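You operate a simulated robot arm through the tools that you are given. There is no shell and no other tool. Be economical: measure what you need, move in short steps, check, and stop when the job is done.

You are at the controls of a simulated robot arm. One attempt, no reset.

## Task
Press the pane at A and B, then lift it.
Fine: hold each press till its lamp lights and let it up; leave the turntable at B; lift with the grey switch.

It is judged by the outcome, as a careful person would: the job done as asked, and still so three seconds after it is handed in. It fails if anything else is knocked over, pushed out of place, dropped, spilled or broken.

## Robot
A 6-joint arm with a fingered hand, hanging from a carriage that runs on a gantry, over the field with the corners [-2463, -649], [137, -664], [144, 616], [-2456, 631] (x, y) and turns from -6.091 to 5.917 rad about z. Base frame: it is fixed where the carriage stands at the start and does not move with it; the origin is on the floor, on the carriage's upright axis, x ahead of it, y to its left, z up. Lengths are in mm, angles in rad, forces in N, time in s.
With the tool pointing down near the work surface it reaches from about 100 to 660 mm from the robot's upright axis, wherever it stands. Its first joint turns from -2.897 to 2.897 rad. Places, roughly: black dial [400, -100, 800]; blue switch [600, -100, 800]; crate latch [1000, -700, 900]; glass pane (19x19x2 cm) [700, -400, 900]; lamp box [700, -100, 800]; lock lever [200, -600, 900]; slow knob [500, -1000, 1000]; suction button [300, -100, 800]; table knob [300, -1000, 1000]; table lever [600, -1000, 1000]; yellow arm [700, -700, 1100]. Payload 4 kg.
Tool frame: the origin (TCP) lies between the finger pads and is the grasp point; the fingertips stand 30 mm ahead of it; z points along the fingers, y is the line along which they close. The gripper opens to 104 mm. The gripper's body begins 35 mm behind the TCP. The gripper is a hand of 5 fingers: y runs from the thumb to the fingers, the wrist lies at [-15, -113, -190] in the tool frame, and closing takes about 1.5 s.
Orientation is that of the tool frame in the base frame, as a unit quaternion [w, x, y, z]. With the fingers straight down and the wrist toward the robot, the tool's x, y and z point along [0, 1, 0], [1, 0, 0] and [0, 0, -1] of the base frame.

## Interface
- The arm moves only by the tool send_rows. Its argument "series" is a list that holds one entry, the list of rows, each a list of 6 numbers: the shift along the tool's x, y, z in mm, then the turn, a rotation vector about the tool's x, y, z in rad. In form: [[[tx, ty, tz, ax, ay, az], ...]]. A call has 1 to 8 rows; each row is the pose to reach, as a shift and turn from the pose commanded when the call began, along the tool's axes at that moment. "hand" is the finger opening in mm, from 0 to 104, set as the call begins (left out, the last holds). Each row takes 0.2 s and may step no farther than 50 mm and 0.15 rad from the row before; otherwise, or with a gripper value out of range, the whole call is refused. Where a pose cannot be reached the arm comes as near as it can. A force on the tool above 90 N (or 10 N above the force at the start of the call, whichever is more), or a blocked arm, ends the call early, and 0.2 s more pass. The fingers move at their own pace (about 45 mm/s each) and stop on an object; they squeeze with about 27 N. The grip force told is the motor's: it shows also when the fingers shut on nothing. Time passes only in rows, and 0.2 s behind the last, so rows that repeat a pose let the fingers close. It gives the time, the measured TCP pose, the force on the tool (base axes), the opening and the grip force at its end, in the units of the frame above (readings bear some noise), with the torque about the TCP (base axes, N m) and any sound that the robot's microphone picked up.
- Cameras (640 x 400 px; columns grow to the right, rows downward): "scene" is now at [235.7, -45.4, 1793.5]; the picture's right is [-0.77, -0.64, 0.00], its down [-0.59, 0.71, -0.38] and it looks along [0.24, -0.29, -0.92] (base axes); focal length 268 px, centre (320, 200). "wrist" rides on the gripper at [60, -83, -120] in the tool frame; the picture's right is [-0.79, 0.29, -0.54], its down [-0.56, -0.71, 0.44] and it looks along [-0.26, 0.65, 0.72] (tool axes); focal length 234 px, centre (320, 200). There is no depth. A picture from a camera that has moved, and an enlarged one, comes with that camera's place and axes in the base frame and with its lens.
- capture(camera): a new picture of that camera. The clock stands still meanwhile.
- raise_lower(by): slides the trunk up (or, below 0, down) by that many mm; the arm and the scene camera ride with it, the base frame stays. It gives what a move gives, with no picture.
- roll_base(legs): drives the robot by 1 to 6 legs, each [ahead, left, turn to the left] in mm, mm and rad, along the robot's own axes; the way and the turn of a leg run together, so that a leg with both is an arc; at most 1500 mm and 3.142 rad a leg. The arm and the cameras ride along, it lands a little off, and it stops where it bumps. It keeps to its track: a leg is cut to what the track allows. It gives what a move gives.
- move_fingers(index, middle, ring, little, thumb_bend, thumb_turn): sets how far each is bent, from 0 (flat) to 1 (curled in); at 0.3 the hand is open as for a grip, at 0.7 the pads meet at the TCP. One left out holds its place. A second passes; each finger stops where it meets its share of the squeeze, and holds until it gets a number again. A gripper value or a shape takes the hand back. It gives what a move gives, with no picture; readings hold the bend of each and the force on index, middle, ring, little, thumb and palm. thumb_turn goes from beside the hand (0) to across from the fingers (1), as for a grip.
- preshape(shape): the hand has 5 fingers and takes this shape, open, in about a second: jaw (thumb against the fingers, like two jaws); tri (thumb and two fingers); tip (a fingertip pinch); poke (one finger out to press); point (the index stretched); flat (the hand flat); cup (the hand cupped); fist (a fist). The gripper value then closes the fingers along that shape, each until it touches; the sizes above hold for jaw. It gives what a move gives, with no picture.
- pan_tilt(pan, tilt): turns the head with the scene camera to pan (to the left, within 2.705 rad either way) and tilt (down, from -0.506 to 1.204), counted from straight ahead of the robot. It gives what a move gives.
- zoom(camera, box): a new picture of the part [left, top, right, bottom] of that camera's present view, enlarged. The clock stands still meanwhile.
- sign_off(): hands the job in; it is judged then, once.

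Go step by step. Nothing tells you exact positions but the pictures and the camera data: compare them with the known pose of the tool, close in by small moves and look again before you grip or let go. The budget is 120 turns and 98 pictures, counting those below and the enlarged ones. Unless the task says otherwise, let go and move clear before handing in, and close with one line.

The tools are called after ">>>" by a JSON object that holds its "method" and its "body". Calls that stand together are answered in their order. send_rows: Moves the arm, as the interface text tells. Its arguments: {"type":"object","properties":{"series":{"type":"array","items":{"type":"array","items":{"type":"array","items":{"type":"number"}}}},"hand":{"type":"number"}},"required":["series"]} The other tools are called the same way: raise_lower (by) slides the trunk up or down; preshape (shape) gives the hand a shape; move_fingers (index, middle, ring, little, thumb_bend, thumb_turn) moves the fingers one by one; roll_base (legs) drives the base; pan_tilt (pan, tilt) turns the head that bears the scene camera; capture (camera) takes a picture; zoom (camera, box) takes an enlarged picture of a part of a camera's view; sign_off () hands the job in.

At the start:

```text
t: 0.0
tcp_pos: [511.8, -77.8, 1151.4]
tcp_rot: [0.0, 0.707, 0.707, 0.001]
ft_force: [0.1, -0.8, 0.1]
moment: [0.0, 0.0, 0.0]
grip_width: 103.3
gripper_force: 0.0
shape: jaw
bend: [0.3, 0.3, 0.3, 0.3, 0.3, 0.97]
finger forces: [0.1, 0.0, 0.0, 0.1, 0.0, 0.0]
trunk travel left (down, up): [-527.0, 71.0]
robot x, y, heading: [0.0, 0.5, -0.004]
head pan, tilt: [-0.876, 1.18]
```

scene: 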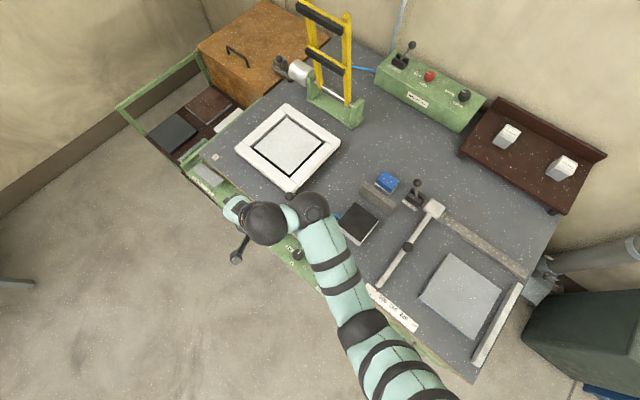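
wrist: 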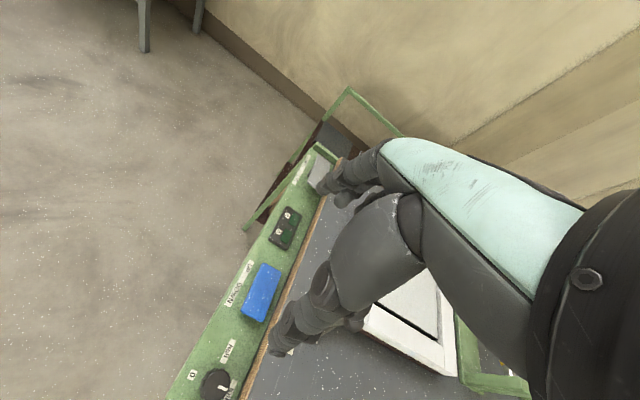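

I see a workbench with a front panel (blue switch, dial, lamp box), a glass pane on a turntable, a yellow press arm and a control box at the back. I'll zoom in to read labels first.

>>> {"method": "zoom", "body": {"camera": "scene", "box": [200, 0, 400, 125]}}

>>> {"method": "zoom", "body": {"camera": "scene", "box": [360, 20, 520, 120]}}

>>> {"method": "zoom", "body": {"camera": "scene", "box": [160, 120, 400, 270]}}

>>> {"method": "zoom", "body": {"camera": "wrist", "box": [160, 130, 400, 400]}}

>>> {"method": "zoom", "body": {"camera": "scene", "box": [320, 150, 540, 350]}}

```text
3.20 times, centred on (300, 62) of scene
camera zoom: at [235.7, -45.4, 1793.5], right [-0.77, -0.64, 0.0], down [-0.59, 0.71, -0.38], along [0.24, -0.29, -0.92], focal length 858 px, centre (384, 640)
```

zoom: 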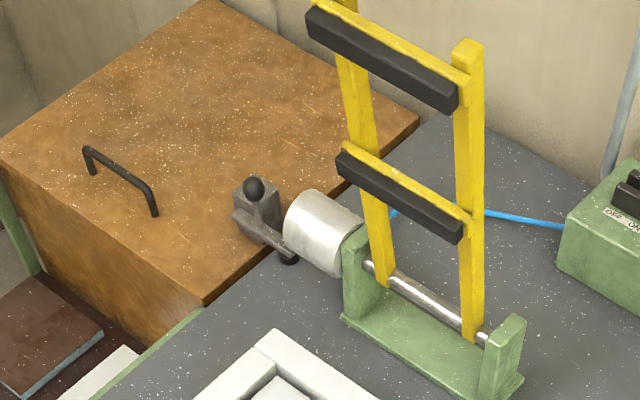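

```text
4.00 times, centred on (440, 70) of scene
camera zoom: at [235.7, -45.4, 1793.5], right [-0.77, -0.64, 0.0], down [-0.59, 0.71, -0.38], along [0.24, -0.29, -0.92], focal length 1072 px, centre (-160, 720)
```

zoom: 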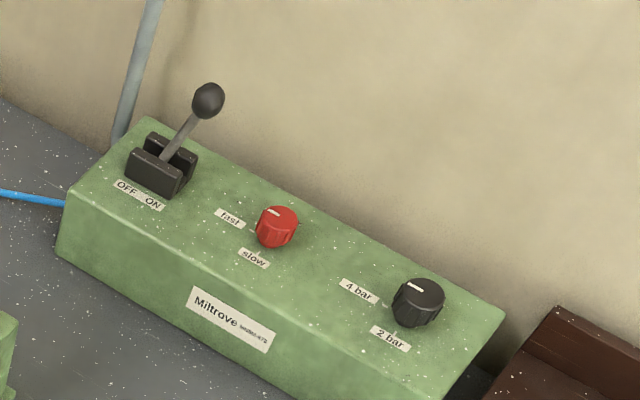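

```text
2.67 times, centred on (280, 195) of scene
camera zoom: at [235.7, -45.4, 1793.5], right [-0.77, -0.64, 0.0], down [-0.59, 0.71, -0.38], along [0.24, -0.29, -0.92], focal length 715 px, centre (427, 213)
```

zoom: 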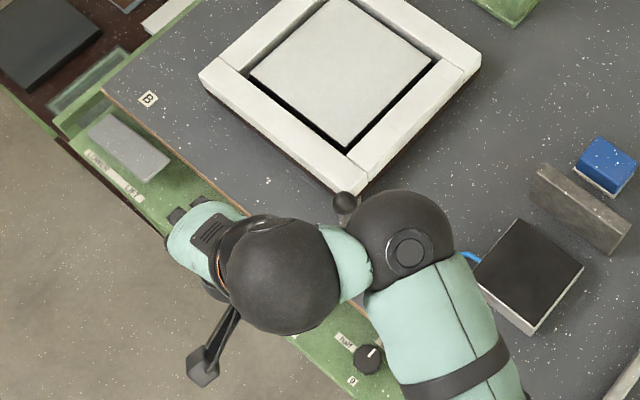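

```text
1.48 times, centred on (280, 265) of wrist
camera zoom: at [428.6, -16.8, 1272.6], right [0.29, -0.79, 0.54], down [-0.71, -0.56, -0.44], along [0.65, -0.26, -0.72], focal length 347 px, centre (379, 104)
```

zoom: 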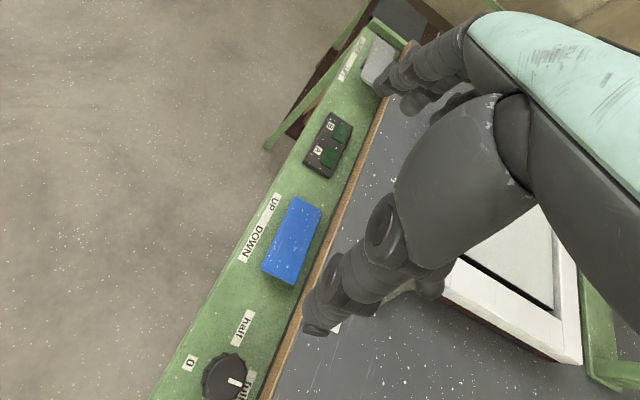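

```text
2.00 times, centred on (430, 250) of scene
camera zoom: at [235.7, -45.4, 1793.5], right [-0.77, -0.64, 0.0], down [-0.59, 0.71, -0.38], along [0.24, -0.29, -0.92], focal length 536 px, centre (100, 100)
```

zoom: 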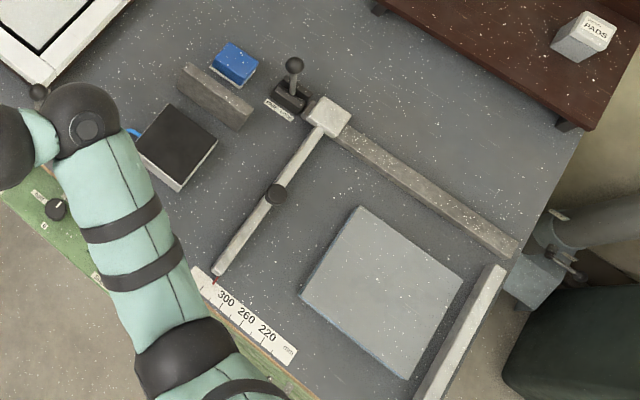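

The arm hides the panel partly. I'll drive the carriage back to the left to get a clear view of the front panel.

>>> {"method": "roll_base", "body": {"legs": [[0, 400, 0]]}}

```text
t: 2.5
tcp_pos: [511.0, 330.4, 1152.3]
tcp_rot: [0.0, 0.708, 0.707, 0.0]
ft_force: [0.8, -0.8, 0.0]
moment: [0.02, 0.0, 0.01]
grip_width: 103.8
gripper_force: 0.1
shape: jaw
bend: [0.3, 0.3, 0.3, 0.3, 0.3, 0.97]
finger forces: [0.0, 0.0, 0.0, 0.0, 0.1, 0.0]
trunk travel left (down, up): [-527.0, 71.0]
robot x, y, heading: [2.0, 408.9, 0.002]
head pan, tilt: [-0.876, 1.18]
```

>>> {"method": "pan_tilt", "body": {"pan": -0.9, "tilt": 0.85}}

>>> {"method": "capture", "body": {"camera": "scene"}}

>>> {"method": "capture", "body": {"camera": "wrist"}}

```text
t: 3.4
tcp_pos: [511.6, 329.8, 1151.9]
tcp_rot: [0.0, 0.708, 0.706, 0.0]
ft_force: [0.2, 0.5, -0.1]
moment: [0.03, 0.04, -0.04]
grip_width: 103.8
gripper_force: 0.0
shape: jaw
bend: [0.3, 0.3, 0.3, 0.3, 0.3, 0.97]
finger forces: [0.0, 0.0, 0.0, 0.0, 0.0, 0.0]
trunk travel left (down, up): [-527.0, 71.0]
robot x, y, heading: [1.1, 412.2, -0.004]
head pan, tilt: [-0.901, 0.85]
```

```text
90 pictures are left
camera scene: at [247.7, 346.0, 1816.0], right [-0.78, -0.62, 0.0], down [-0.47, 0.59, -0.66], along [0.41, -0.52, -0.75], focal length 268 px, centre (320, 200)
```

scene: 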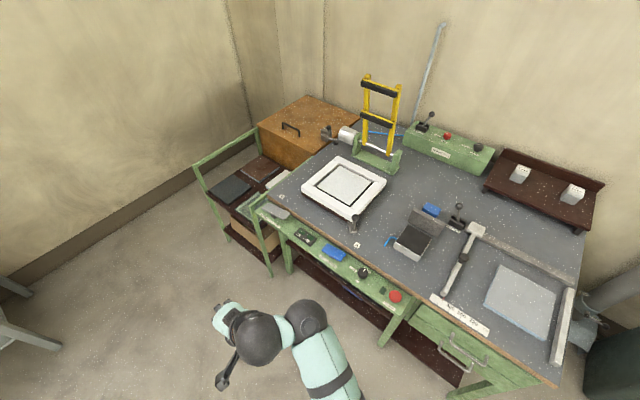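

```text
89 pictures are left
camera wrist: at [428.9, 391.4, 1272.6], right [0.29, -0.79, 0.54], down [-0.71, -0.56, -0.44], along [0.65, -0.26, -0.72], focal length 234 px, centre (320, 200)
```

wrist: 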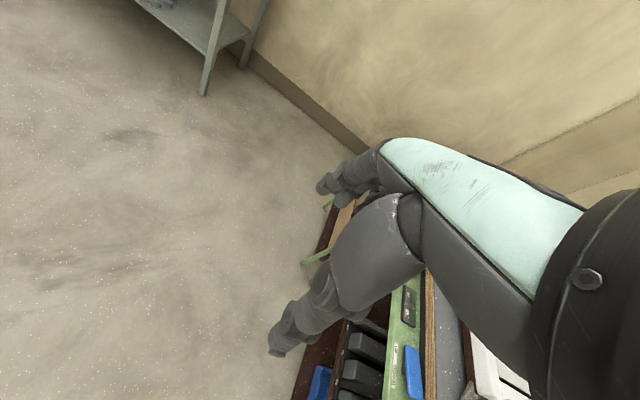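

>>> {"method": "zoom", "body": {"camera": "scene", "box": [235, 190, 335, 270]}}

>>> {"method": "zoom", "body": {"camera": "scene", "box": [320, 230, 420, 310]}}

>>> {"method": "zoom", "body": {"camera": "scene", "box": [270, 140, 410, 252]}}

>>> {"method": "zoom", "body": {"camera": "scene", "box": [310, 60, 510, 180]}}

>>> {"method": "zoom", "body": {"camera": "scene", "box": [380, 190, 520, 302]}}

```text
5.00 times, centred on (285, 230) of scene
camera zoom: at [247.7, 346.0, 1816.0], right [-0.78, -0.62, 0.0], down [-0.47, 0.59, -0.66], along [0.41, -0.52, -0.75], focal length 1341 px, centre (495, 50)
```

zoom: 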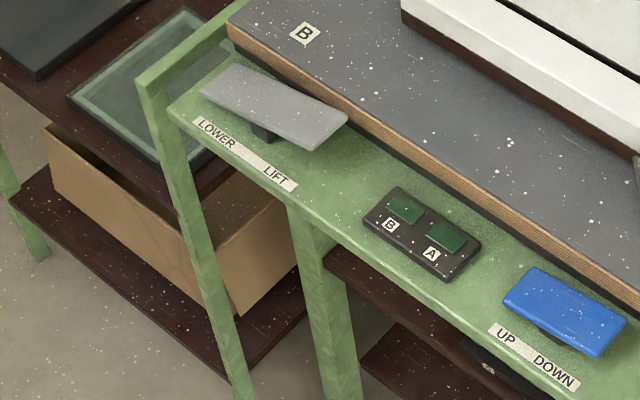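

```text
5.00 times, centred on (370, 270) of scene
camera zoom: at [247.7, 346.0, 1816.0], right [-0.78, -0.62, 0.0], down [-0.47, 0.59, -0.66], along [0.41, -0.52, -0.75], focal length 1341 px, centre (70, -150)
```

zoom: 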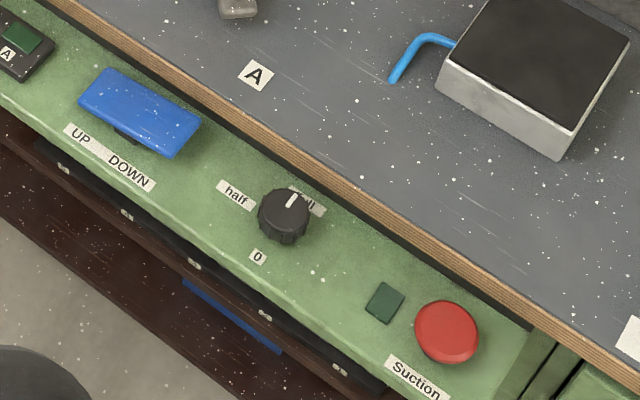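

```text
3.57 times, centred on (340, 196) of scene
camera zoom: at [247.7, 346.0, 1816.0], right [-0.78, -0.62, 0.0], down [-0.47, 0.59, -0.66], along [0.41, -0.52, -0.75], focal length 958 px, centre (249, 214)
```

zoom: 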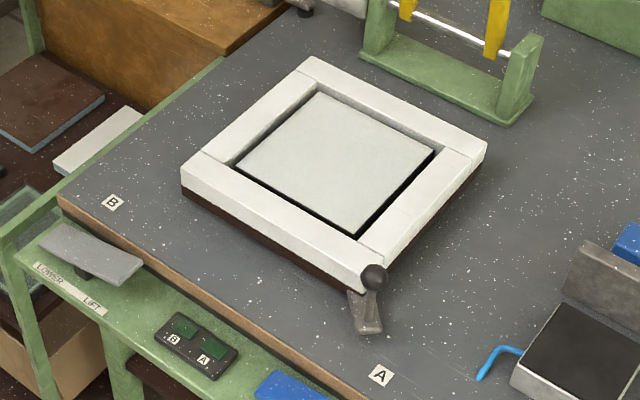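

```text
3.20 times, centred on (410, 120) of scene
camera zoom: at [247.7, 346.0, 1816.0], right [-0.78, -0.62, 0.0], down [-0.47, 0.59, -0.66], along [0.41, -0.52, -0.75], focal length 858 px, centre (32, 456)
```

zoom: 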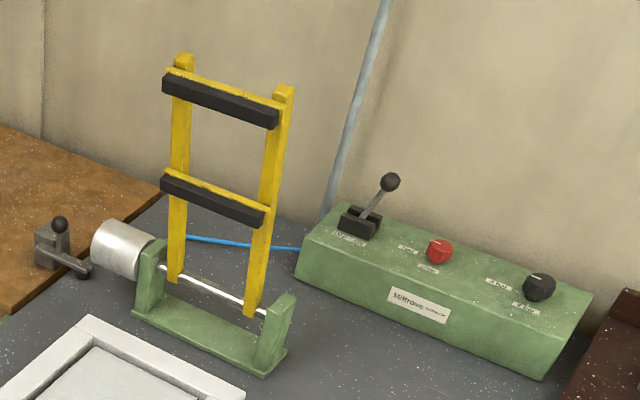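

```text
3.57 times, centred on (450, 246) of scene
camera zoom: at [247.7, 346.0, 1816.0], right [-0.78, -0.62, 0.0], down [-0.47, 0.59, -0.66], along [0.41, -0.52, -0.75], focal length 958 px, centre (-144, 36)
```

zoom: 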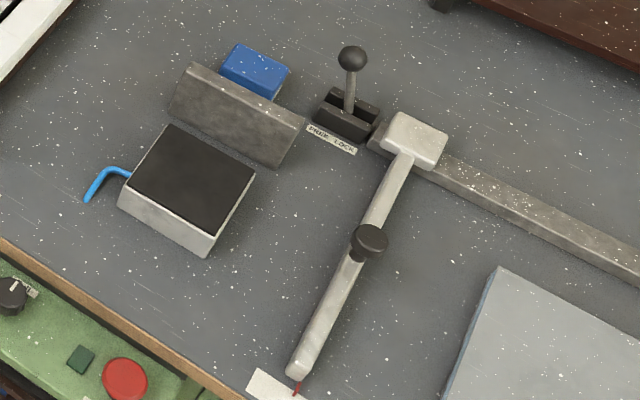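

>>> {"method": "zoom", "body": {"camera": "scene", "box": [345, 255, 385, 287]}}

>>> {"method": "zoom", "body": {"camera": "scene", "box": [405, 105, 505, 175]}}

```text
12.50 times, centred on (365, 271) of scene
camera zoom: at [247.7, 346.0, 1816.0], right [-0.78, -0.62, 0.0], down [-0.47, 0.59, -0.66], along [0.41, -0.52, -0.75], focal length 3352 px, centre (-242, -688)
```

zoom: 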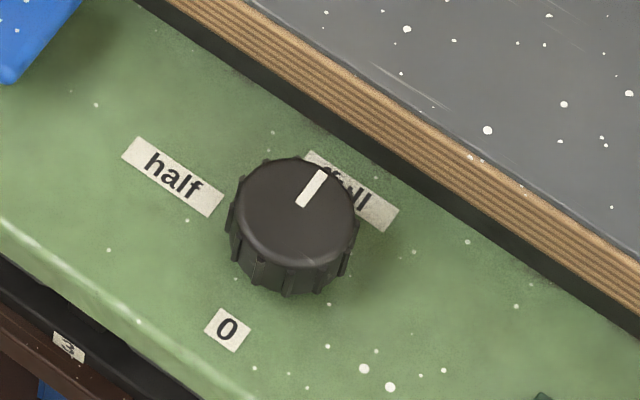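

```text
5.71 times, centred on (455, 140) of scene
camera zoom: at [247.7, 346.0, 1816.0], right [-0.78, -0.62, 0.0], down [-0.47, 0.59, -0.66], along [0.41, -0.52, -0.75], focal length 1532 px, centre (-451, 543)
```

zoom: 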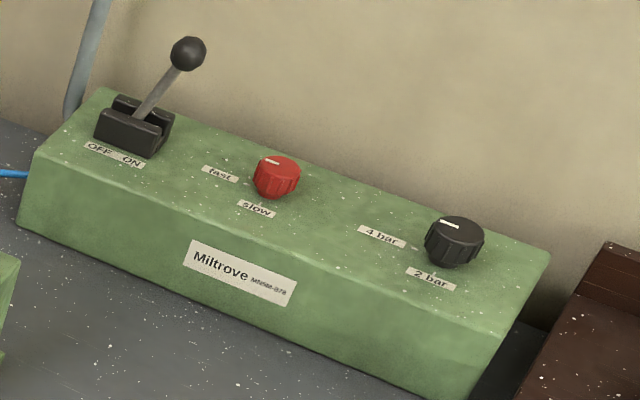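

>>> {"method": "pan_tilt", "body": {"pan": -1.0, "tilt": 0.3}}

>>> {"method": "capture", "body": {"camera": "scene"}}

>>> {"method": "pan_tilt", "body": {"pan": -2.2, "tilt": 0.6}}

>>> {"method": "capture", "body": {"camera": "scene"}}

```text
t: 4.3
tcp_pos: [511.3, 329.9, 1152.0]
tcp_rot: [-0.001, 0.708, 0.706, 0.001]
ft_force: [0.3, -0.8, 0.5]
moment: [0.0, 0.0, 0.03]
grip_width: 103.4
gripper_force: 0.1
shape: jaw
bend: [0.3, 0.3, 0.3, 0.3, 0.3, 0.97]
finger forces: [0.0, 0.0, 0.0, 0.1, 0.0, 0.1]
trunk travel left (down, up): [-527.0, 71.0]
robot x, y, heading: [-1.0, 403.9, -0.003]
head pan, tilt: [-1.0, 0.3]
```

```text
81 pictures are left
camera scene: at [249.6, 328.6, 1864.4], right [-0.84, -0.54, 0.0], down [-0.16, 0.25, -0.95], along [0.52, -0.8, -0.3], focal length 268 px, centre (320, 200)
```

scene: 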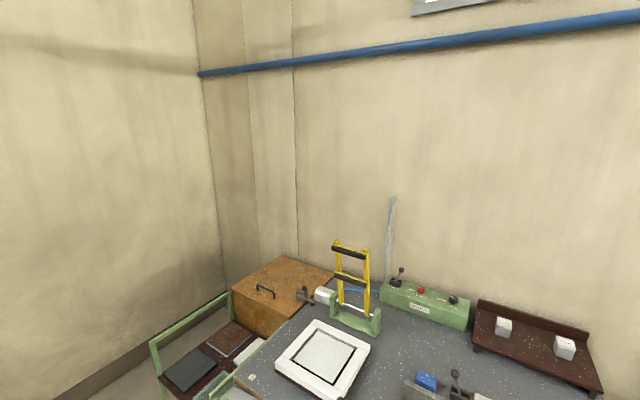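

```text
t: 5.7
tcp_pos: [511.7, 330.1, 1151.6]
tcp_rot: [-0.001, 0.708, 0.707, 0.0]
ft_force: [-0.4, -0.9, 0.0]
moment: [0.03, 0.01, -0.01]
grip_width: 103.9
gripper_force: 0.0
shape: jaw
bend: [0.3, 0.3, 0.3, 0.3, 0.3, 0.97]
finger forces: [0.1, 0.0, 0.1, 0.1, 0.0, 0.0]
trunk travel left (down, up): [-527.0, 71.0]
robot x, y, heading: [1.2, 411.4, -0.0]
head pan, tilt: [-2.201, 0.6]
```

```text
80 pictures are left
camera scene: at [147.1, 335.9, 1837.0], right [-0.81, 0.59, 0.0], down [0.33, 0.46, -0.83], along [-0.49, -0.67, -0.56], focal length 268 px, centre (320, 200)
```

scene: 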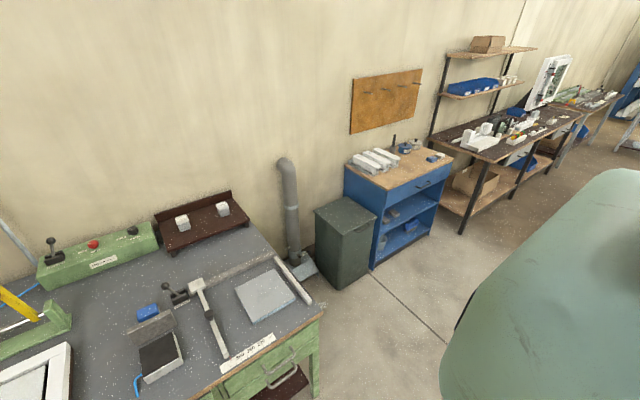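

No notices bear on settings; turntable handle points at A already, main lever is ON. Next I bring the hand over the front panel by driving and turning, and make a poking finger.

>>> {"method": "roll_base", "body": {"legs": [[129, -140, 0], [0, 0, -0.79]]}}

>>> {"method": "preshape", "body": {"shape": "poke"}}

>>> {"method": "pan_tilt", "body": {"pan": 0.1, "tilt": 1.0}}

>>> {"method": "capture", "body": {"camera": "scene"}}

>>> {"method": "capture", "body": {"camera": "wrist"}}

```text
t: 9.4
tcp_pos: [431.7, -152.8, 1151.6]
tcp_rot: [0.0, 0.927, 0.375, 0.0]
ft_force: [-0.8, 0.7, -0.4]
moment: [0.02, 0.01, 0.0]
grip_width: 103.7
gripper_force: 0.1
shape: jaw
bend: [0.3, 0.3, 0.3, 0.3, 0.3, 0.97]
finger forces: [0.1, 0.0, 0.0, 0.0, 0.1, 0.1]
trunk travel left (down, up): [-527.0, 71.0]
robot x, y, heading: [129.6, 271.2, -0.795]
head pan, tilt: [-2.201, 0.6]
```

```text
t: 10.3
tcp_pos: [430.0, -152.5, 1153.1]
tcp_rot: [0.0, 0.927, 0.375, 0.0]
ft_force: [0.3, 0.7, 0.1]
moment: [-0.01, 0.01, 0.03]
grip_width: 0.1
gripper_force: 0.0
shape: poke
bend: [0.7, 0.7, 0.99, 0.99, 1.0, 1.0]
finger forces: [0.0, 0.0, 0.0, 0.1, 0.0, 0.0]
trunk travel left (down, up): [-527.0, 71.0]
robot x, y, heading: [128.1, 269.1, -0.799]
head pan, tilt: [-2.201, 0.6]
```

```text
t: 12.4
tcp_pos: [430.7, -153.0, 1151.4]
tcp_rot: [-0.001, 0.927, 0.376, 0.0]
ft_force: [-0.5, -1.2, 0.4]
moment: [0.01, 0.01, 0.0]
grip_width: 0.0
gripper_force: 0.1
shape: poke
bend: [0.7, 0.7, 0.99, 0.99, 1.0, 1.0]
finger forces: [0.1, 0.0, 0.1, 0.0, 0.0, 0.0]
trunk travel left (down, up): [-527.0, 71.0]
robot x, y, heading: [131.2, 269.1, -0.797]
head pan, tilt: [0.099, 1.0]
```

```text
79 pictures are left
camera scene: at [322.1, 78.6, 1805.0], right [-0.65, -0.76, 0.0], down [-0.64, 0.54, -0.54], along [0.41, -0.35, -0.84], focal length 268 px, centre (320, 200)
```

scene: 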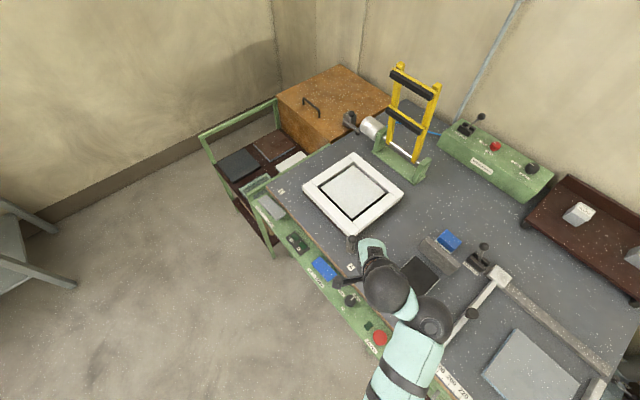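

```text
78 pictures are left
camera wrist: at [416.6, -50.4, 1272.6], right [-0.36, -0.76, 0.54], down [-0.89, 0.12, -0.44], along [0.27, -0.64, -0.72], focal length 234 px, centre (320, 200)
```

wrist: 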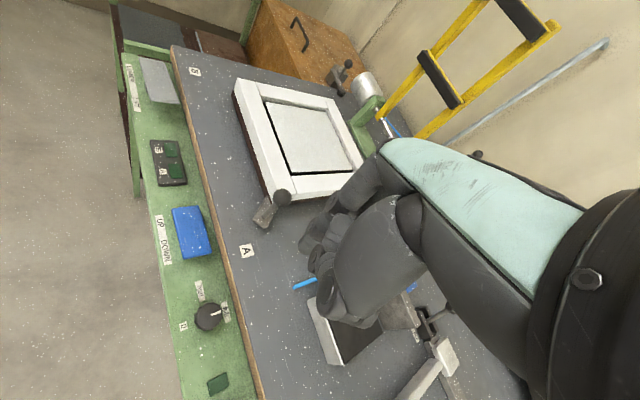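

Blue switch's DOWN end looks to be near [530, -141, 835]. I lower the hand above it and look again.

>>> {"method": "send_rows", "body": {"series": [[[13, 10, 35, 0, 0, 0], [27, 20, 70, 0, 0, 0], [40, 30, 105, 0, 0, 0], [53, 40, 140, 0, 0, 0], [66, 50, 175, 0, 0, 0], [80, 60, 205, 0, 0, 0]]]}}

>>> {"method": "capture", "body": {"camera": "wrist"}}

>>> {"method": "capture", "body": {"camera": "scene"}}

```text
t: 13.8
tcp_pos: [529.5, -140.3, 945.9]
tcp_rot: [0.0, 0.927, 0.376, 0.0]
ft_force: [0.1, 0.3, 0.8]
moment: [-0.03, 0.02, 0.0]
grip_width: 0.0
gripper_force: 0.1
shape: poke
bend: [0.7, 0.7, 0.99, 0.99, 1.0, 1.0]
finger forces: [0.1, 0.1, 0.0, 0.0, 0.0, 0.0]
trunk travel left (down, up): [-527.0, 71.0]
robot x, y, heading: [128.1, 270.8, -0.8]
head pan, tilt: [0.099, 1.0]
```

```text
77 pictures are left
camera wrist: at [516.4, -38.0, 1067.2], right [-0.36, -0.76, 0.54], down [-0.89, 0.12, -0.44], along [0.27, -0.64, -0.72], focal length 234 px, centre (320, 200)
```

wrist: 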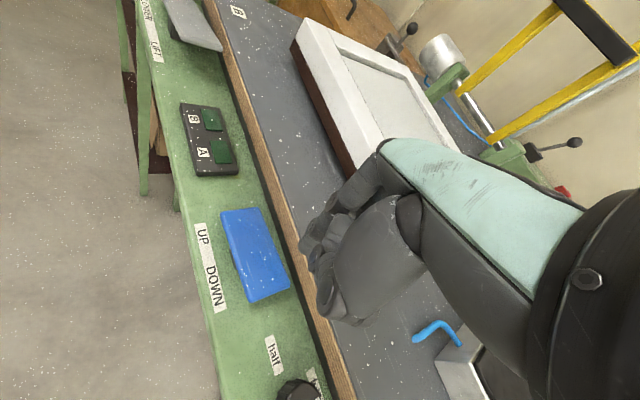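

```text
76 pictures are left
camera scene: at [322.0, 78.6, 1805.0], right [-0.64, -0.76, 0.0], down [-0.64, 0.54, -0.54], along [0.41, -0.35, -0.84], focal length 268 px, centre (320, 200)
```

scene: 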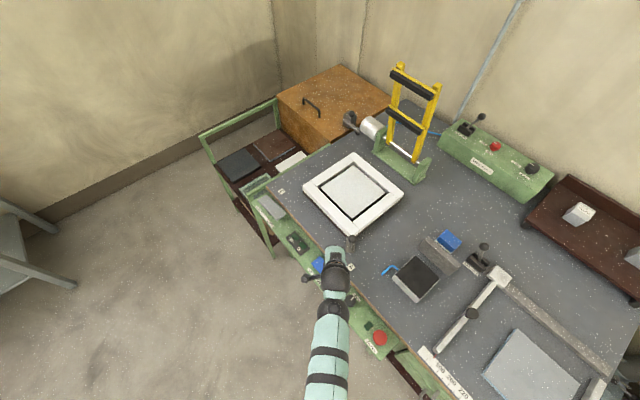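

>>> {"method": "zoom", "body": {"camera": "wrist", "box": [200, 170, 440, 340]}}

>>> {"method": "zoom", "body": {"camera": "scene", "box": [260, 200, 400, 320]}}

```text
2.35 times, centred on (320, 255) of wrist
camera zoom: at [516.4, -38.0, 1067.2], right [-0.36, -0.76, 0.54], down [-0.89, 0.12, -0.44], along [0.27, -0.64, -0.72], focal length 551 px, centre (320, 71)
```

zoom: 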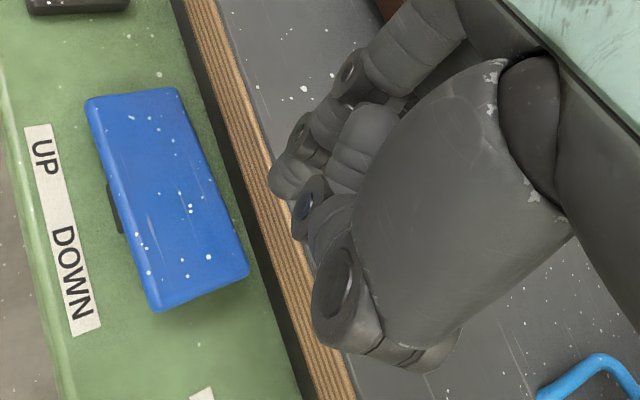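

```text
3.33 times, centred on (330, 260) of scene
camera zoom: at [322.0, 78.6, 1805.0], right [-0.64, -0.76, 0.0], down [-0.64, 0.54, -0.54], along [0.41, -0.35, -0.84], focal length 894 px, centre (287, 0)
```

zoom: 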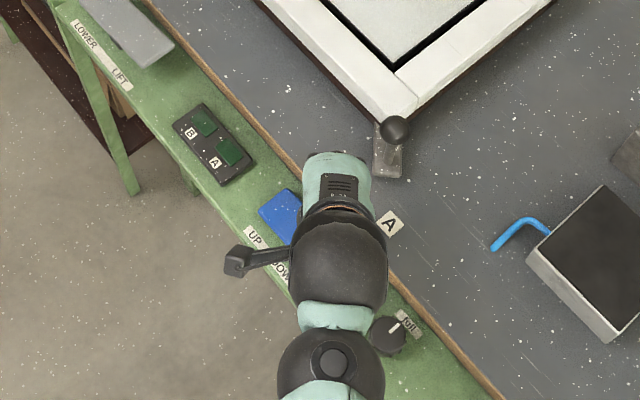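

>>> {"method": "preshape", "body": {"shape": "point"}}

>>> {"method": "capture", "body": {"camera": "wrist"}}

```text
t: 14.7
tcp_pos: [530.8, -140.7, 946.7]
tcp_rot: [0.0, 0.926, 0.377, 0.0]
ft_force: [-1.3, -0.3, 1.5]
moment: [0.0, 0.02, 0.02]
grip_width: 0.1
gripper_force: 0.1
shape: point
bend: [0.2, 1.0, 1.0, 1.0, 0.98, 0.87]
finger forces: [0.0, 0.0, 0.0, 0.0, 0.1, 0.0]
trunk travel left (down, up): [-527.0, 71.0]
robot x, y, heading: [130.6, 272.0, -0.804]
head pan, tilt: [0.099, 1.0]
```

```text
73 pictures are left
camera wrist: at [516.4, -38.1, 1067.9], right [-0.36, -0.76, 0.54], down [-0.89, 0.12, -0.44], along [0.27, -0.64, -0.72], focal length 234 px, centre (320, 200)
```

wrist: 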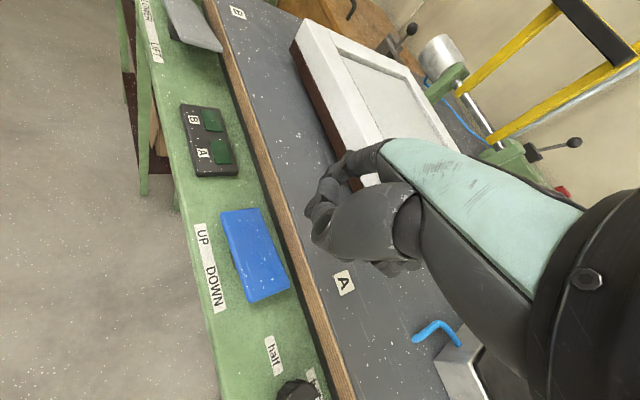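

The stretched index is hidden behind the palm from this camera. I'll lift and tilt the fingers outward so the scene camera can see the finger geometry.

>>> {"method": "send_rows", "body": {"series": [[[0, 0, -40, -0.14, 0, 0], [0, 0, -80, -0.28, 0, 0], [0, 0, -120, -0.42, 0, 0], [0, 0, -150, -0.56, 0, 0], [0, 0, -150, -0.7, 0, 0], [0, 0, -150, -0.8, 0, 0]]]}}

>>> {"method": "pan_tilt", "body": {"pan": 0.0, "tilt": 1.2}}

>>> {"method": "zoom", "body": {"camera": "scene", "box": [220, 100, 440, 300]}}

>>> {"method": "capture", "body": {"camera": "wrist"}}

```text
t: 16.1
tcp_pos: [529.6, -141.2, 1097.3]
tcp_rot: [0.362, 0.853, 0.347, 0.147]
ft_force: [0.4, -0.8, 0.4]
moment: [0.02, -0.02, 0.03]
grip_width: 0.1
gripper_force: 0.0
shape: point
bend: [0.2, 1.0, 1.0, 1.0, 0.98, 0.87]
finger forces: [0.1, 0.0, 0.1, 0.1, 0.1, 0.0]
trunk travel left (down, up): [-527.0, 71.0]
robot x, y, heading: [133.1, 268.8, -0.8]
head pan, tilt: [0.099, 1.0]
```

```text
t: 16.8
tcp_pos: [529.1, -140.7, 1097.5]
tcp_rot: [0.36, 0.854, 0.346, 0.147]
ft_force: [-0.5, 0.6, 0.3]
moment: [-0.02, -0.02, 0.0]
grip_width: 0.0
gripper_force: 0.2
shape: point
bend: [0.2, 1.0, 1.0, 1.0, 0.98, 0.87]
finger forces: [0.0, 0.0, 0.0, 0.0, 0.0, 0.0]
trunk travel left (down, up): [-527.0, 71.0]
robot x, y, heading: [128.7, 269.0, -0.799]
head pan, tilt: [0.0, 1.201]
```

```text
2.00 times, centred on (330, 200) of scene
camera zoom: at [307.8, 83.4, 1792.4], right [-0.72, -0.7, 0.0], down [-0.65, 0.67, -0.36], along [0.25, -0.26, -0.93], focal length 536 px, centre (300, 200)
```

zoom: 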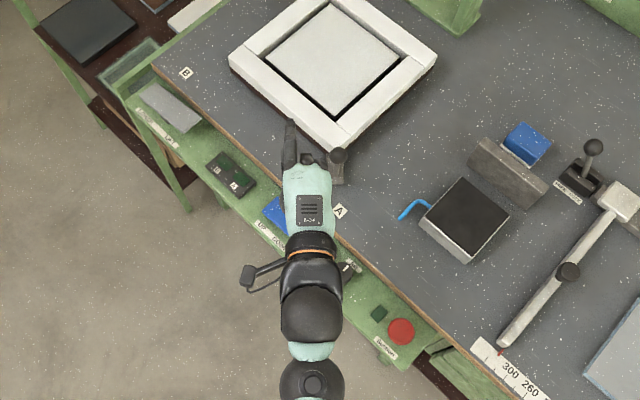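

```text
71 pictures are left
camera wrist: at [473.3, 5.2, 1121.4], right [-0.7, -0.41, 0.59], down [-0.53, -0.26, -0.81], along [0.49, -0.87, -0.04], focal length 234 px, centre (320, 200)
```

wrist: 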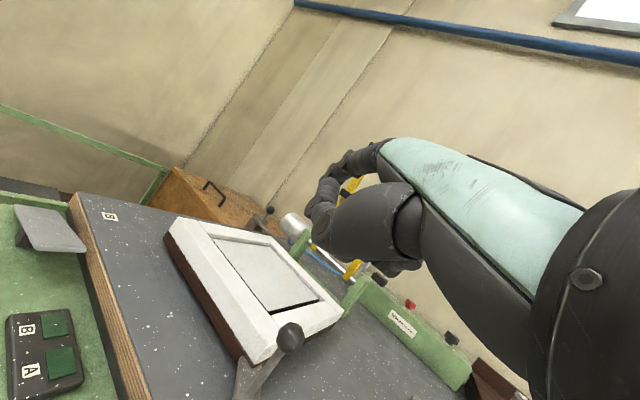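

The index tip sits at about [12, 64, 24] in the tool frame (triangulated from both cameras, agreeing). I'll place it above the blue switch's DOWN end with the finger steep.

>>> {"method": "send_rows", "body": {"series": [[[-1.4, -21.6, 11, 0.137, 0, 0], [-2.8, -43, 22, 0.275, 0, 0], [-4.2, -65, 33, 0.412, 0, 0], [-5.6, -86, 44, 0.55, 0, 0], [-7, -108, 55, 0.687, 0, 0], [-8.4, -129, 66, 0.825, 0, 0], [-9.8, -151, 77, 0.962, 0, 0], [-11.2, -172.6, 87.8, 1.1, 0, 0]]]}}

>>> {"method": "zoom", "body": {"camera": "scene", "box": [220, 140, 400, 290]}}

>>> {"method": "capture", "body": {"camera": "wrist"}}

```text
t: 18.6
tcp_pos: [483.2, -107.4, 910.4]
tcp_rot: [-0.139, 0.916, 0.371, -0.057]
ft_force: [0.0, -0.4, -0.1]
moment: [0.01, -0.02, -0.01]
grip_width: 0.0
gripper_force: 0.0
shape: point
bend: [0.2, 1.0, 1.0, 1.0, 0.98, 0.87]
finger forces: [0.1, 0.1, 0.0, 0.0, 0.0, 0.0]
trunk travel left (down, up): [-527.0, 71.0]
robot x, y, heading: [126.6, 265.9, -0.804]
head pan, tilt: [0.0, 1.201]
```

```text
2.67 times, centred on (310, 215) of scene
camera zoom: at [307.8, 83.4, 1792.4], right [-0.72, -0.7, 0.0], down [-0.65, 0.67, -0.36], along [0.25, -0.26, -0.93], focal length 715 px, centre (347, 160)
```

zoom: 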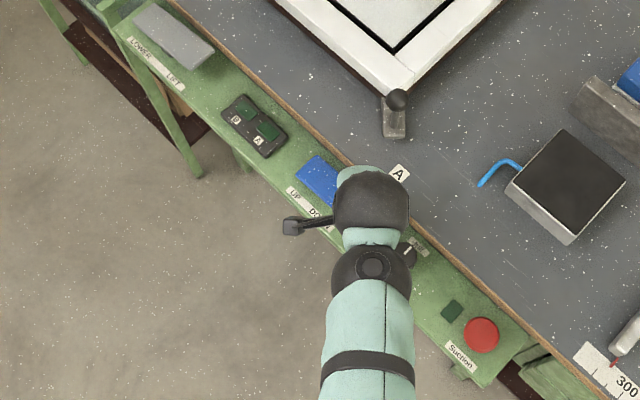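

```text
69 pictures are left
camera wrist: at [495.9, -32.9, 1051.0], right [-0.26, -0.86, 0.43], down [-0.96, 0.19, -0.21], along [0.1, -0.47, -0.88], focal length 234 px, centre (320, 200)
```

wrist: 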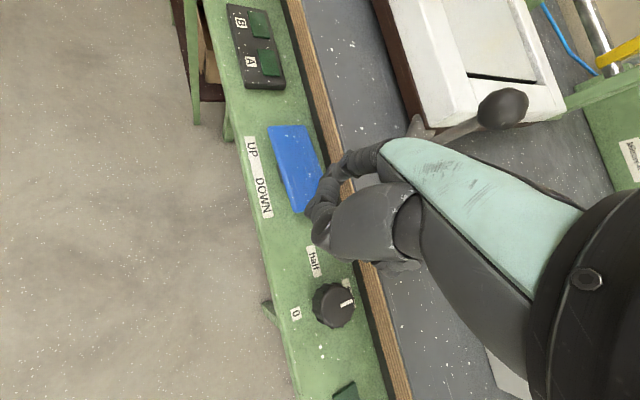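

>>> {"method": "zoom", "body": {"camera": "wrist", "box": [240, 110, 400, 260]}}

```text
2.67 times, centred on (320, 185) of wrist
camera zoom: at [495.9, -32.9, 1051.0], right [-0.26, -0.86, 0.43], down [-0.96, 0.19, -0.21], along [0.1, -0.47, -0.88], focal length 624 px, centre (320, 240)
```

zoom: 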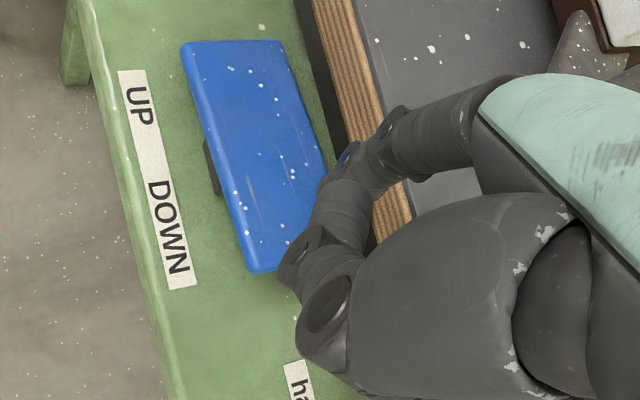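

The thumb hides the index tip in this view. I lift a bit and swing the thumb aside so I can see the tip.

>>> {"method": "send_rows", "body": {"series": [[[0, 0, -45, 0, 0, 0], [0, 0, -90, 0, 0, 0]]]}}

>>> {"method": "move_fingers", "body": {"index": 0.0, "thumb_turn": 0.0, "thumb_bend": 0.6}}

>>> {"method": "capture", "body": {"camera": "wrist"}}

```text
t: 19.2
tcp_pos: [502.5, -125.6, 996.4]
tcp_rot: [-0.14, 0.916, 0.37, -0.056]
ft_force: [0.4, 0.8, -1.1]
moment: [-0.02, -0.04, -0.01]
grip_width: 0.1
gripper_force: 0.0
shape: point
bend: [0.2, 1.0, 1.0, 1.0, 0.98, 0.87]
finger forces: [0.0, 0.0, 0.0, 0.0, 0.1, 0.0]
trunk travel left (down, up): [-527.0, 71.0]
robot x, y, heading: [128.5, 268.8, -0.801]
head pan, tilt: [0.0, 1.201]
```

```text
t: 20.2
tcp_pos: [501.4, -125.9, 996.1]
tcp_rot: [-0.138, 0.916, 0.372, -0.056]
ft_force: [-0.1, 0.1, 0.6]
moment: [-0.02, -0.01, 0.0]
grip_width: 113.5
gripper_force: 0.1
shape: fingers
bend: [0.0, 1.0, 1.0, 1.0, 0.6, 0.0]
finger forces: [0.1, 0.0, 0.1, 0.1, 0.1, 0.1]
trunk travel left (down, up): [-527.0, 71.0]
robot x, y, heading: [130.5, 268.5, -0.799]
head pan, tilt: [0.0, 1.201]
```

```text
67 pictures are left
camera wrist: at [514.8, -52.0, 1136.9], right [-0.26, -0.86, 0.43], down [-0.96, 0.19, -0.21], along [0.1, -0.47, -0.88], focal length 234 px, centre (320, 200)
```

wrist: 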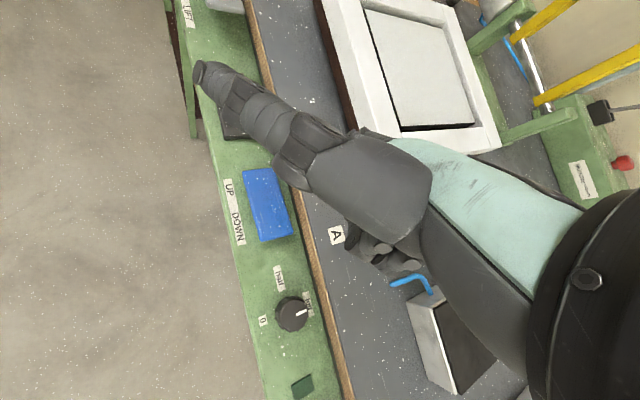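

>>> {"method": "preshape", "body": {"shape": "point"}}

>>> {"method": "send_rows", "body": {"series": [[[0, 0, 45, 0, 0, 0], [0, 0, 90, 0, 0, 0], [0, 3, 99.5, 0, 0, 0], [0, 6, 109, 0, 0, 0]]]}}

>>> {"method": "zoom", "body": {"camera": "wrist", "box": [240, 110, 400, 260]}}

```text
t: 21.1
tcp_pos: [501.7, -125.6, 997.3]
tcp_rot: [-0.14, 0.916, 0.371, -0.056]
ft_force: [-0.1, 0.2, -0.2]
moment: [-0.02, 0.03, -0.05]
grip_width: 0.0
gripper_force: 0.1
shape: point
bend: [0.2, 1.0, 1.0, 1.0, 0.98, 0.87]
finger forces: [0.1, 0.0, 0.0, 0.0, 0.0, 0.1]
trunk travel left (down, up): [-527.0, 71.0]
robot x, y, heading: [132.4, 263.5, -0.802]
head pan, tilt: [0.0, 1.201]
```

```text
t: 22.1
tcp_pos: [482.7, -107.1, 890.9]
tcp_rot: [-0.139, 0.917, 0.371, -0.055]
ft_force: [0.1, 0.8, -0.2]
moment: [-0.01, 0.05, 0.03]
grip_width: 0.0
gripper_force: 0.0
shape: point
bend: [0.2, 1.0, 1.0, 1.0, 0.98, 0.87]
finger forces: [0.0, 0.0, 0.0, 0.0, 0.1, 0.1]
trunk travel left (down, up): [-527.0, 71.0]
robot x, y, heading: [128.0, 266.9, -0.802]
head pan, tilt: [0.0, 1.201]
```

```text
2.67 times, centred on (320, 185) of wrist
camera zoom: at [496.2, -33.0, 1031.4], right [-0.26, -0.86, 0.43], down [-0.96, 0.19, -0.21], along [0.1, -0.47, -0.88], focal length 624 px, centre (320, 240)
```

zoom: 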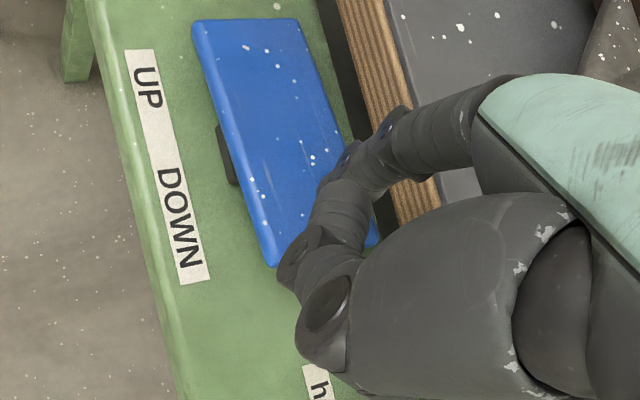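

>>> {"method": "send_rows", "body": {"series": [[[0, 1.5, 4.8, 0, 0, 0], [0, 3, 9.5, 0, 0, 0]]]}}

```text
t: 22.7
tcp_pos: [483.8, -108.1, 881.1]
tcp_rot: [-0.138, 0.916, 0.371, -0.057]
ft_force: [-0.4, 0.8, 0.2]
moment: [-0.02, 0.0, 0.0]
grip_width: 0.0
gripper_force: 0.0
shape: point
bend: [0.2, 1.0, 1.0, 1.0, 0.98, 0.87]
finger forces: [0.0, 0.1, 0.0, 0.1, 0.0, 0.0]
trunk travel left (down, up): [-527.0, 71.0]
robot x, y, heading: [130.8, 265.0, -0.801]
head pan, tilt: [0.0, 1.201]
```

>>> {"method": "send_rows", "body": {"series": [[[0, 1.2, 3.8, 0, 0, 0], [0, 2.4, 7.6, 0, 0, 0]]]}}

```text
t: 23.3
tcp_pos: [481.1, -106.9, 872.9]
tcp_rot: [-0.139, 0.916, 0.372, -0.056]
ft_force: [0.2, -0.2, -0.1]
moment: [0.0, 0.01, 0.01]
grip_width: 95.9
gripper_force: 0.0
shape: point
bend: [0.2, 1.0, 1.0, 1.0, 0.98, 0.87]
finger forces: [0.0, 0.1, 0.0, 0.0, 0.1, 0.1]
trunk travel left (down, up): [-527.0, 71.0]
robot x, y, heading: [132.8, 264.4, -0.799]
head pan, tilt: [0.0, 1.201]
```

>>> {"method": "capture", "body": {"camera": "wrist"}}

>>> {"method": "zoom", "body": {"camera": "scene", "box": [220, 140, 400, 290]}}

```text
65 pictures are left
camera wrist: at [495.0, -32.4, 1013.4], right [-0.26, -0.86, 0.43], down [-0.96, 0.19, -0.21], along [0.1, -0.47, -0.88], focal length 234 px, centre (320, 200)
```

wrist: 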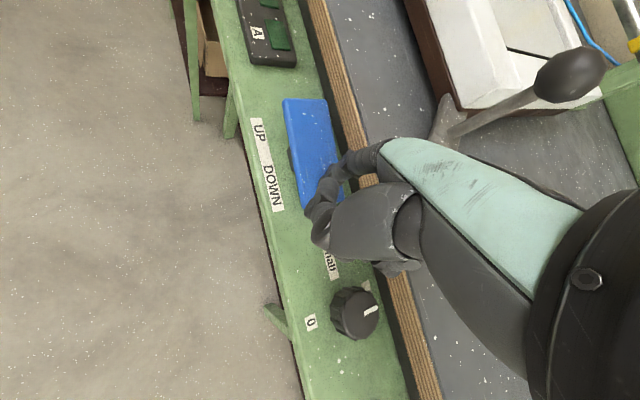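

```text
2.67 times, centred on (310, 215) of scene
camera zoom: at [307.8, 83.4, 1792.4], right [-0.72, -0.7, 0.0], down [-0.65, 0.67, -0.36], along [0.25, -0.26, -0.93], focal length 715 px, centre (347, 160)
```

zoom: 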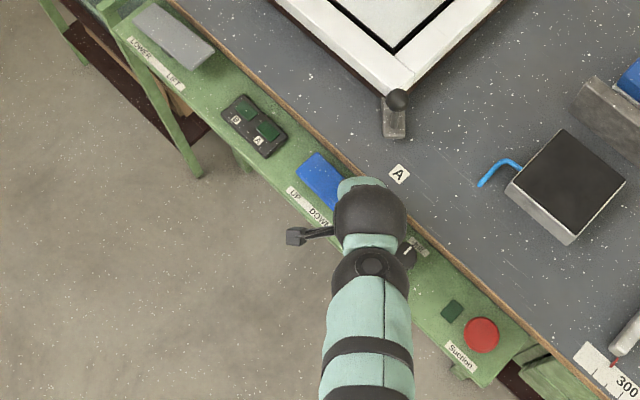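

>>> {"method": "send_rows", "body": {"series": [[[0, 1.2, 3.8, 0, 0, 0], [0, 2.4, 7.6, 0, 0, 0]]]}}

```text
t: 23.9
tcp_pos: [488.0, -112.1, 870.7]
tcp_rot: [-0.133, 0.917, 0.372, -0.055]
ft_force: [-2.8, 4.6, 40.1]
moment: [-0.86, -1.72, 0.13]
grip_width: 96.2
gripper_force: 0.1
shape: point
bend: [0.21, 1.0, 1.0, 1.0, 0.98, 0.87]
finger forces: [39.7, 0.1, 0.1, 0.0, 0.0, 0.1]
trunk travel left (down, up): [-527.0, 71.0]
robot x, y, heading: [130.8, 272.1, -0.8]
head pan, tilt: [0.0, 1.201]
```

>>> {"method": "capture", "body": {"camera": "scene"}}

>>> {"method": "zoom", "body": {"camera": "wrist", "box": [200, 0, 400, 250]}}

```text
63 pictures are left
camera scene: at [308.4, 83.0, 1793.5], right [-0.72, -0.7, 0.0], down [-0.65, 0.67, -0.36], along [0.25, -0.26, -0.93], focal length 268 px, centre (320, 200)
```

scene: 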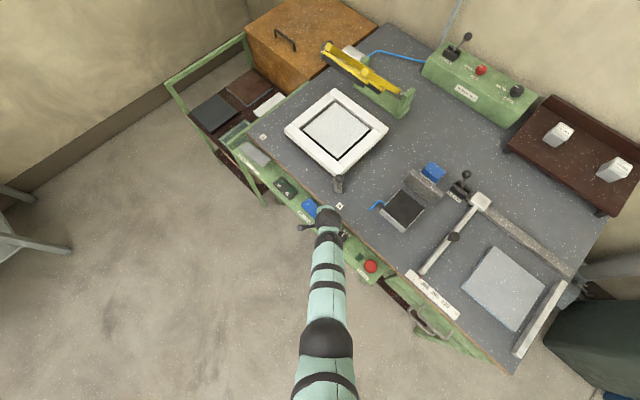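

```text
1.60 times, centred on (300, 125) of wrist
camera zoom: at [499.7, -36.3, 1010.4], right [-0.27, -0.86, 0.44], down [-0.96, 0.19, -0.22], along [0.11, -0.48, -0.87], focal length 375 px, centre (352, 320)
```

zoom: 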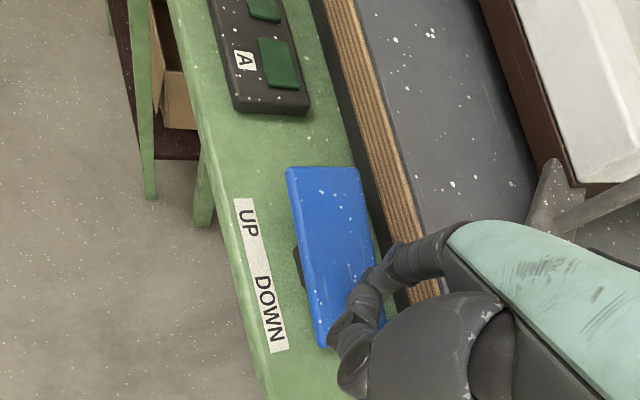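

The switch is down and the yellow arm is folding toward the pane. I hold and watch.

>>> {"method": "send_rows", "body": {"series": [[[0, 0, 0, 0, 0, 0], [0, 0, 0, 0, 0, 0], [0, 0, 0, 0, 0, 0]]]}}

>>> {"method": "capture", "body": {"camera": "scene"}}

```text
t: 24.7
tcp_pos: [488.6, -112.6, 870.2]
tcp_rot: [-0.134, 0.917, 0.371, -0.054]
ft_force: [-2.0, 3.9, 49.1]
moment: [-1.02, -2.13, 0.17]
grip_width: 95.7
gripper_force: 0.1
shape: point
bend: [0.2, 1.0, 1.0, 1.0, 0.98, 0.87]
finger forces: [48.3, 0.1, 0.1, 0.0, 0.0, 0.0]
trunk travel left (down, up): [-527.0, 71.0]
robot x, y, heading: [131.0, 267.8, -0.795]
head pan, tilt: [0.0, 1.201]
```

```text
61 pictures are left
camera scene: at [308.6, 82.7, 1793.2], right [-0.72, -0.7, 0.0], down [-0.65, 0.67, -0.36], along [0.25, -0.26, -0.93], focal length 268 px, centre (320, 200)
```

scene: 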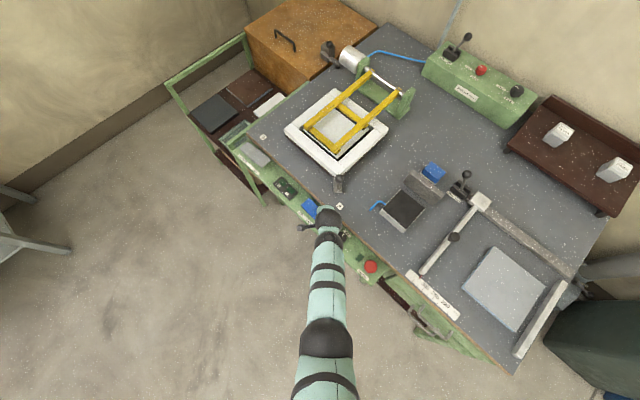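

>>> {"method": "zoom", "body": {"camera": "scene", "box": [240, 80, 400, 220]}}

>>> {"method": "send_rows", "body": {"series": [[[0, 0, 0, 0, 0, 0], [0, 0, 0, 0, 0, 0], [0, 0, 0, 0, 0, 0]]]}}

>>> {"method": "zoom", "body": {"camera": "scene", "box": [240, 80, 400, 220]}}

```text
2.86 times, centred on (320, 150) of scene
camera zoom: at [308.6, 82.7, 1793.2], right [-0.72, -0.7, 0.0], down [-0.65, 0.67, -0.36], along [0.25, -0.26, -0.93], focal length 766 px, centre (320, 343)
```

zoom: 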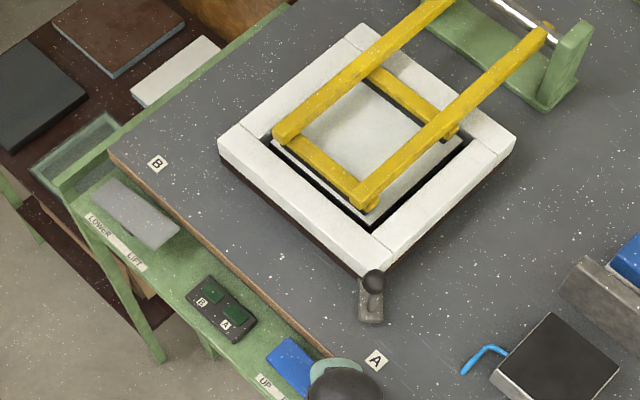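

```text
t: 25.5
tcp_pos: [488.1, -112.3, 871.5]
tcp_rot: [-0.133, 0.917, 0.372, -0.053]
ft_force: [-2.1, 4.3, 47.7]
moment: [-1.05, -2.1, 0.12]
grip_width: 96.0
gripper_force: 0.1
shape: point
bend: [0.2, 1.0, 1.0, 1.0, 0.98, 0.87]
finger forces: [48.1, 0.0, 0.1, 0.0, 0.0, 0.0]
trunk travel left (down, up): [-527.0, 71.0]
robot x, y, heading: [132.7, 268.8, -0.802]
head pan, tilt: [0.0, 1.201]
```

```text
2.86 times, centred on (320, 150) of scene
camera zoom: at [308.6, 82.7, 1793.1], right [-0.72, -0.7, 0.0], down [-0.65, 0.67, -0.36], along [0.25, -0.26, -0.93], focal length 766 px, centre (320, 343)
```

zoom: 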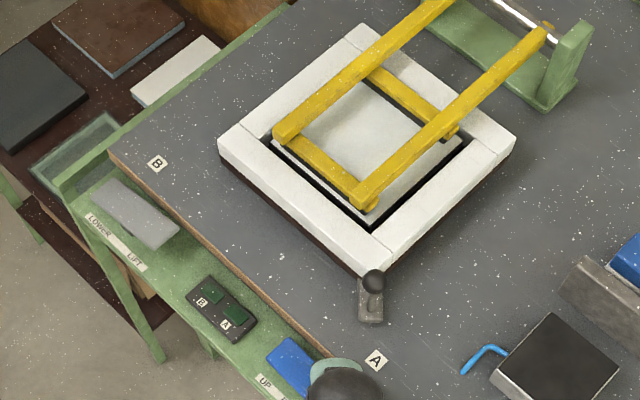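

>>> {"method": "send_rows", "body": {"series": [[[0, 0, 0, 0, 0, 0], [0, 0, 0, 0, 0, 0], [0, 0, 0, 0, 0, 0], [0, 0, 0, 0, 0, 0], [0, 0, 0, 0, 0, 0], [0, 0, 0, 0, 0, 0], [0, 0, 0, 0, 0, 0]]]}}

>>> {"method": "zoom", "body": {"camera": "scene", "box": [240, 80, 400, 220]}}

```text
t: 27.1
tcp_pos: [488.8, -112.4, 870.3]
tcp_rot: [-0.134, 0.917, 0.372, -0.054]
ft_force: [-3.4, 1.9, 47.9]
moment: [-1.05, -2.04, 0.06]
grip_width: 96.1
gripper_force: 0.0
shape: point
bend: [0.2, 1.0, 1.0, 1.0, 0.98, 0.87]
finger forces: [47.8, 0.0, 0.1, 0.1, 0.0, 0.1]
trunk travel left (down, up): [-527.0, 71.0]
robot x, y, heading: [131.9, 272.2, -0.798]
head pan, tilt: [0.0, 1.201]
```

```text
2.86 times, centred on (320, 150) of scene
camera zoom: at [308.5, 82.6, 1793.1], right [-0.72, -0.7, 0.0], down [-0.65, 0.67, -0.36], along [0.25, -0.26, -0.93], focal length 766 px, centre (320, 343)
```

zoom: 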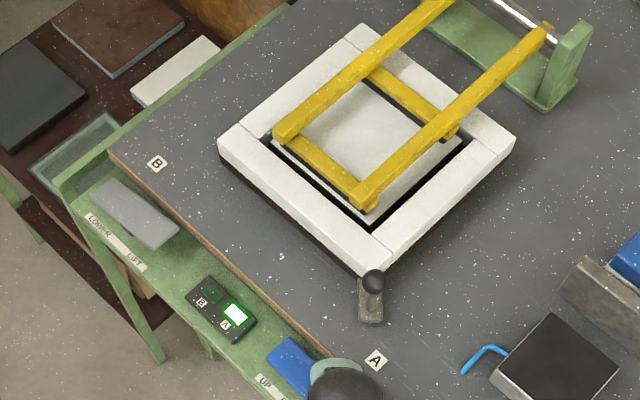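

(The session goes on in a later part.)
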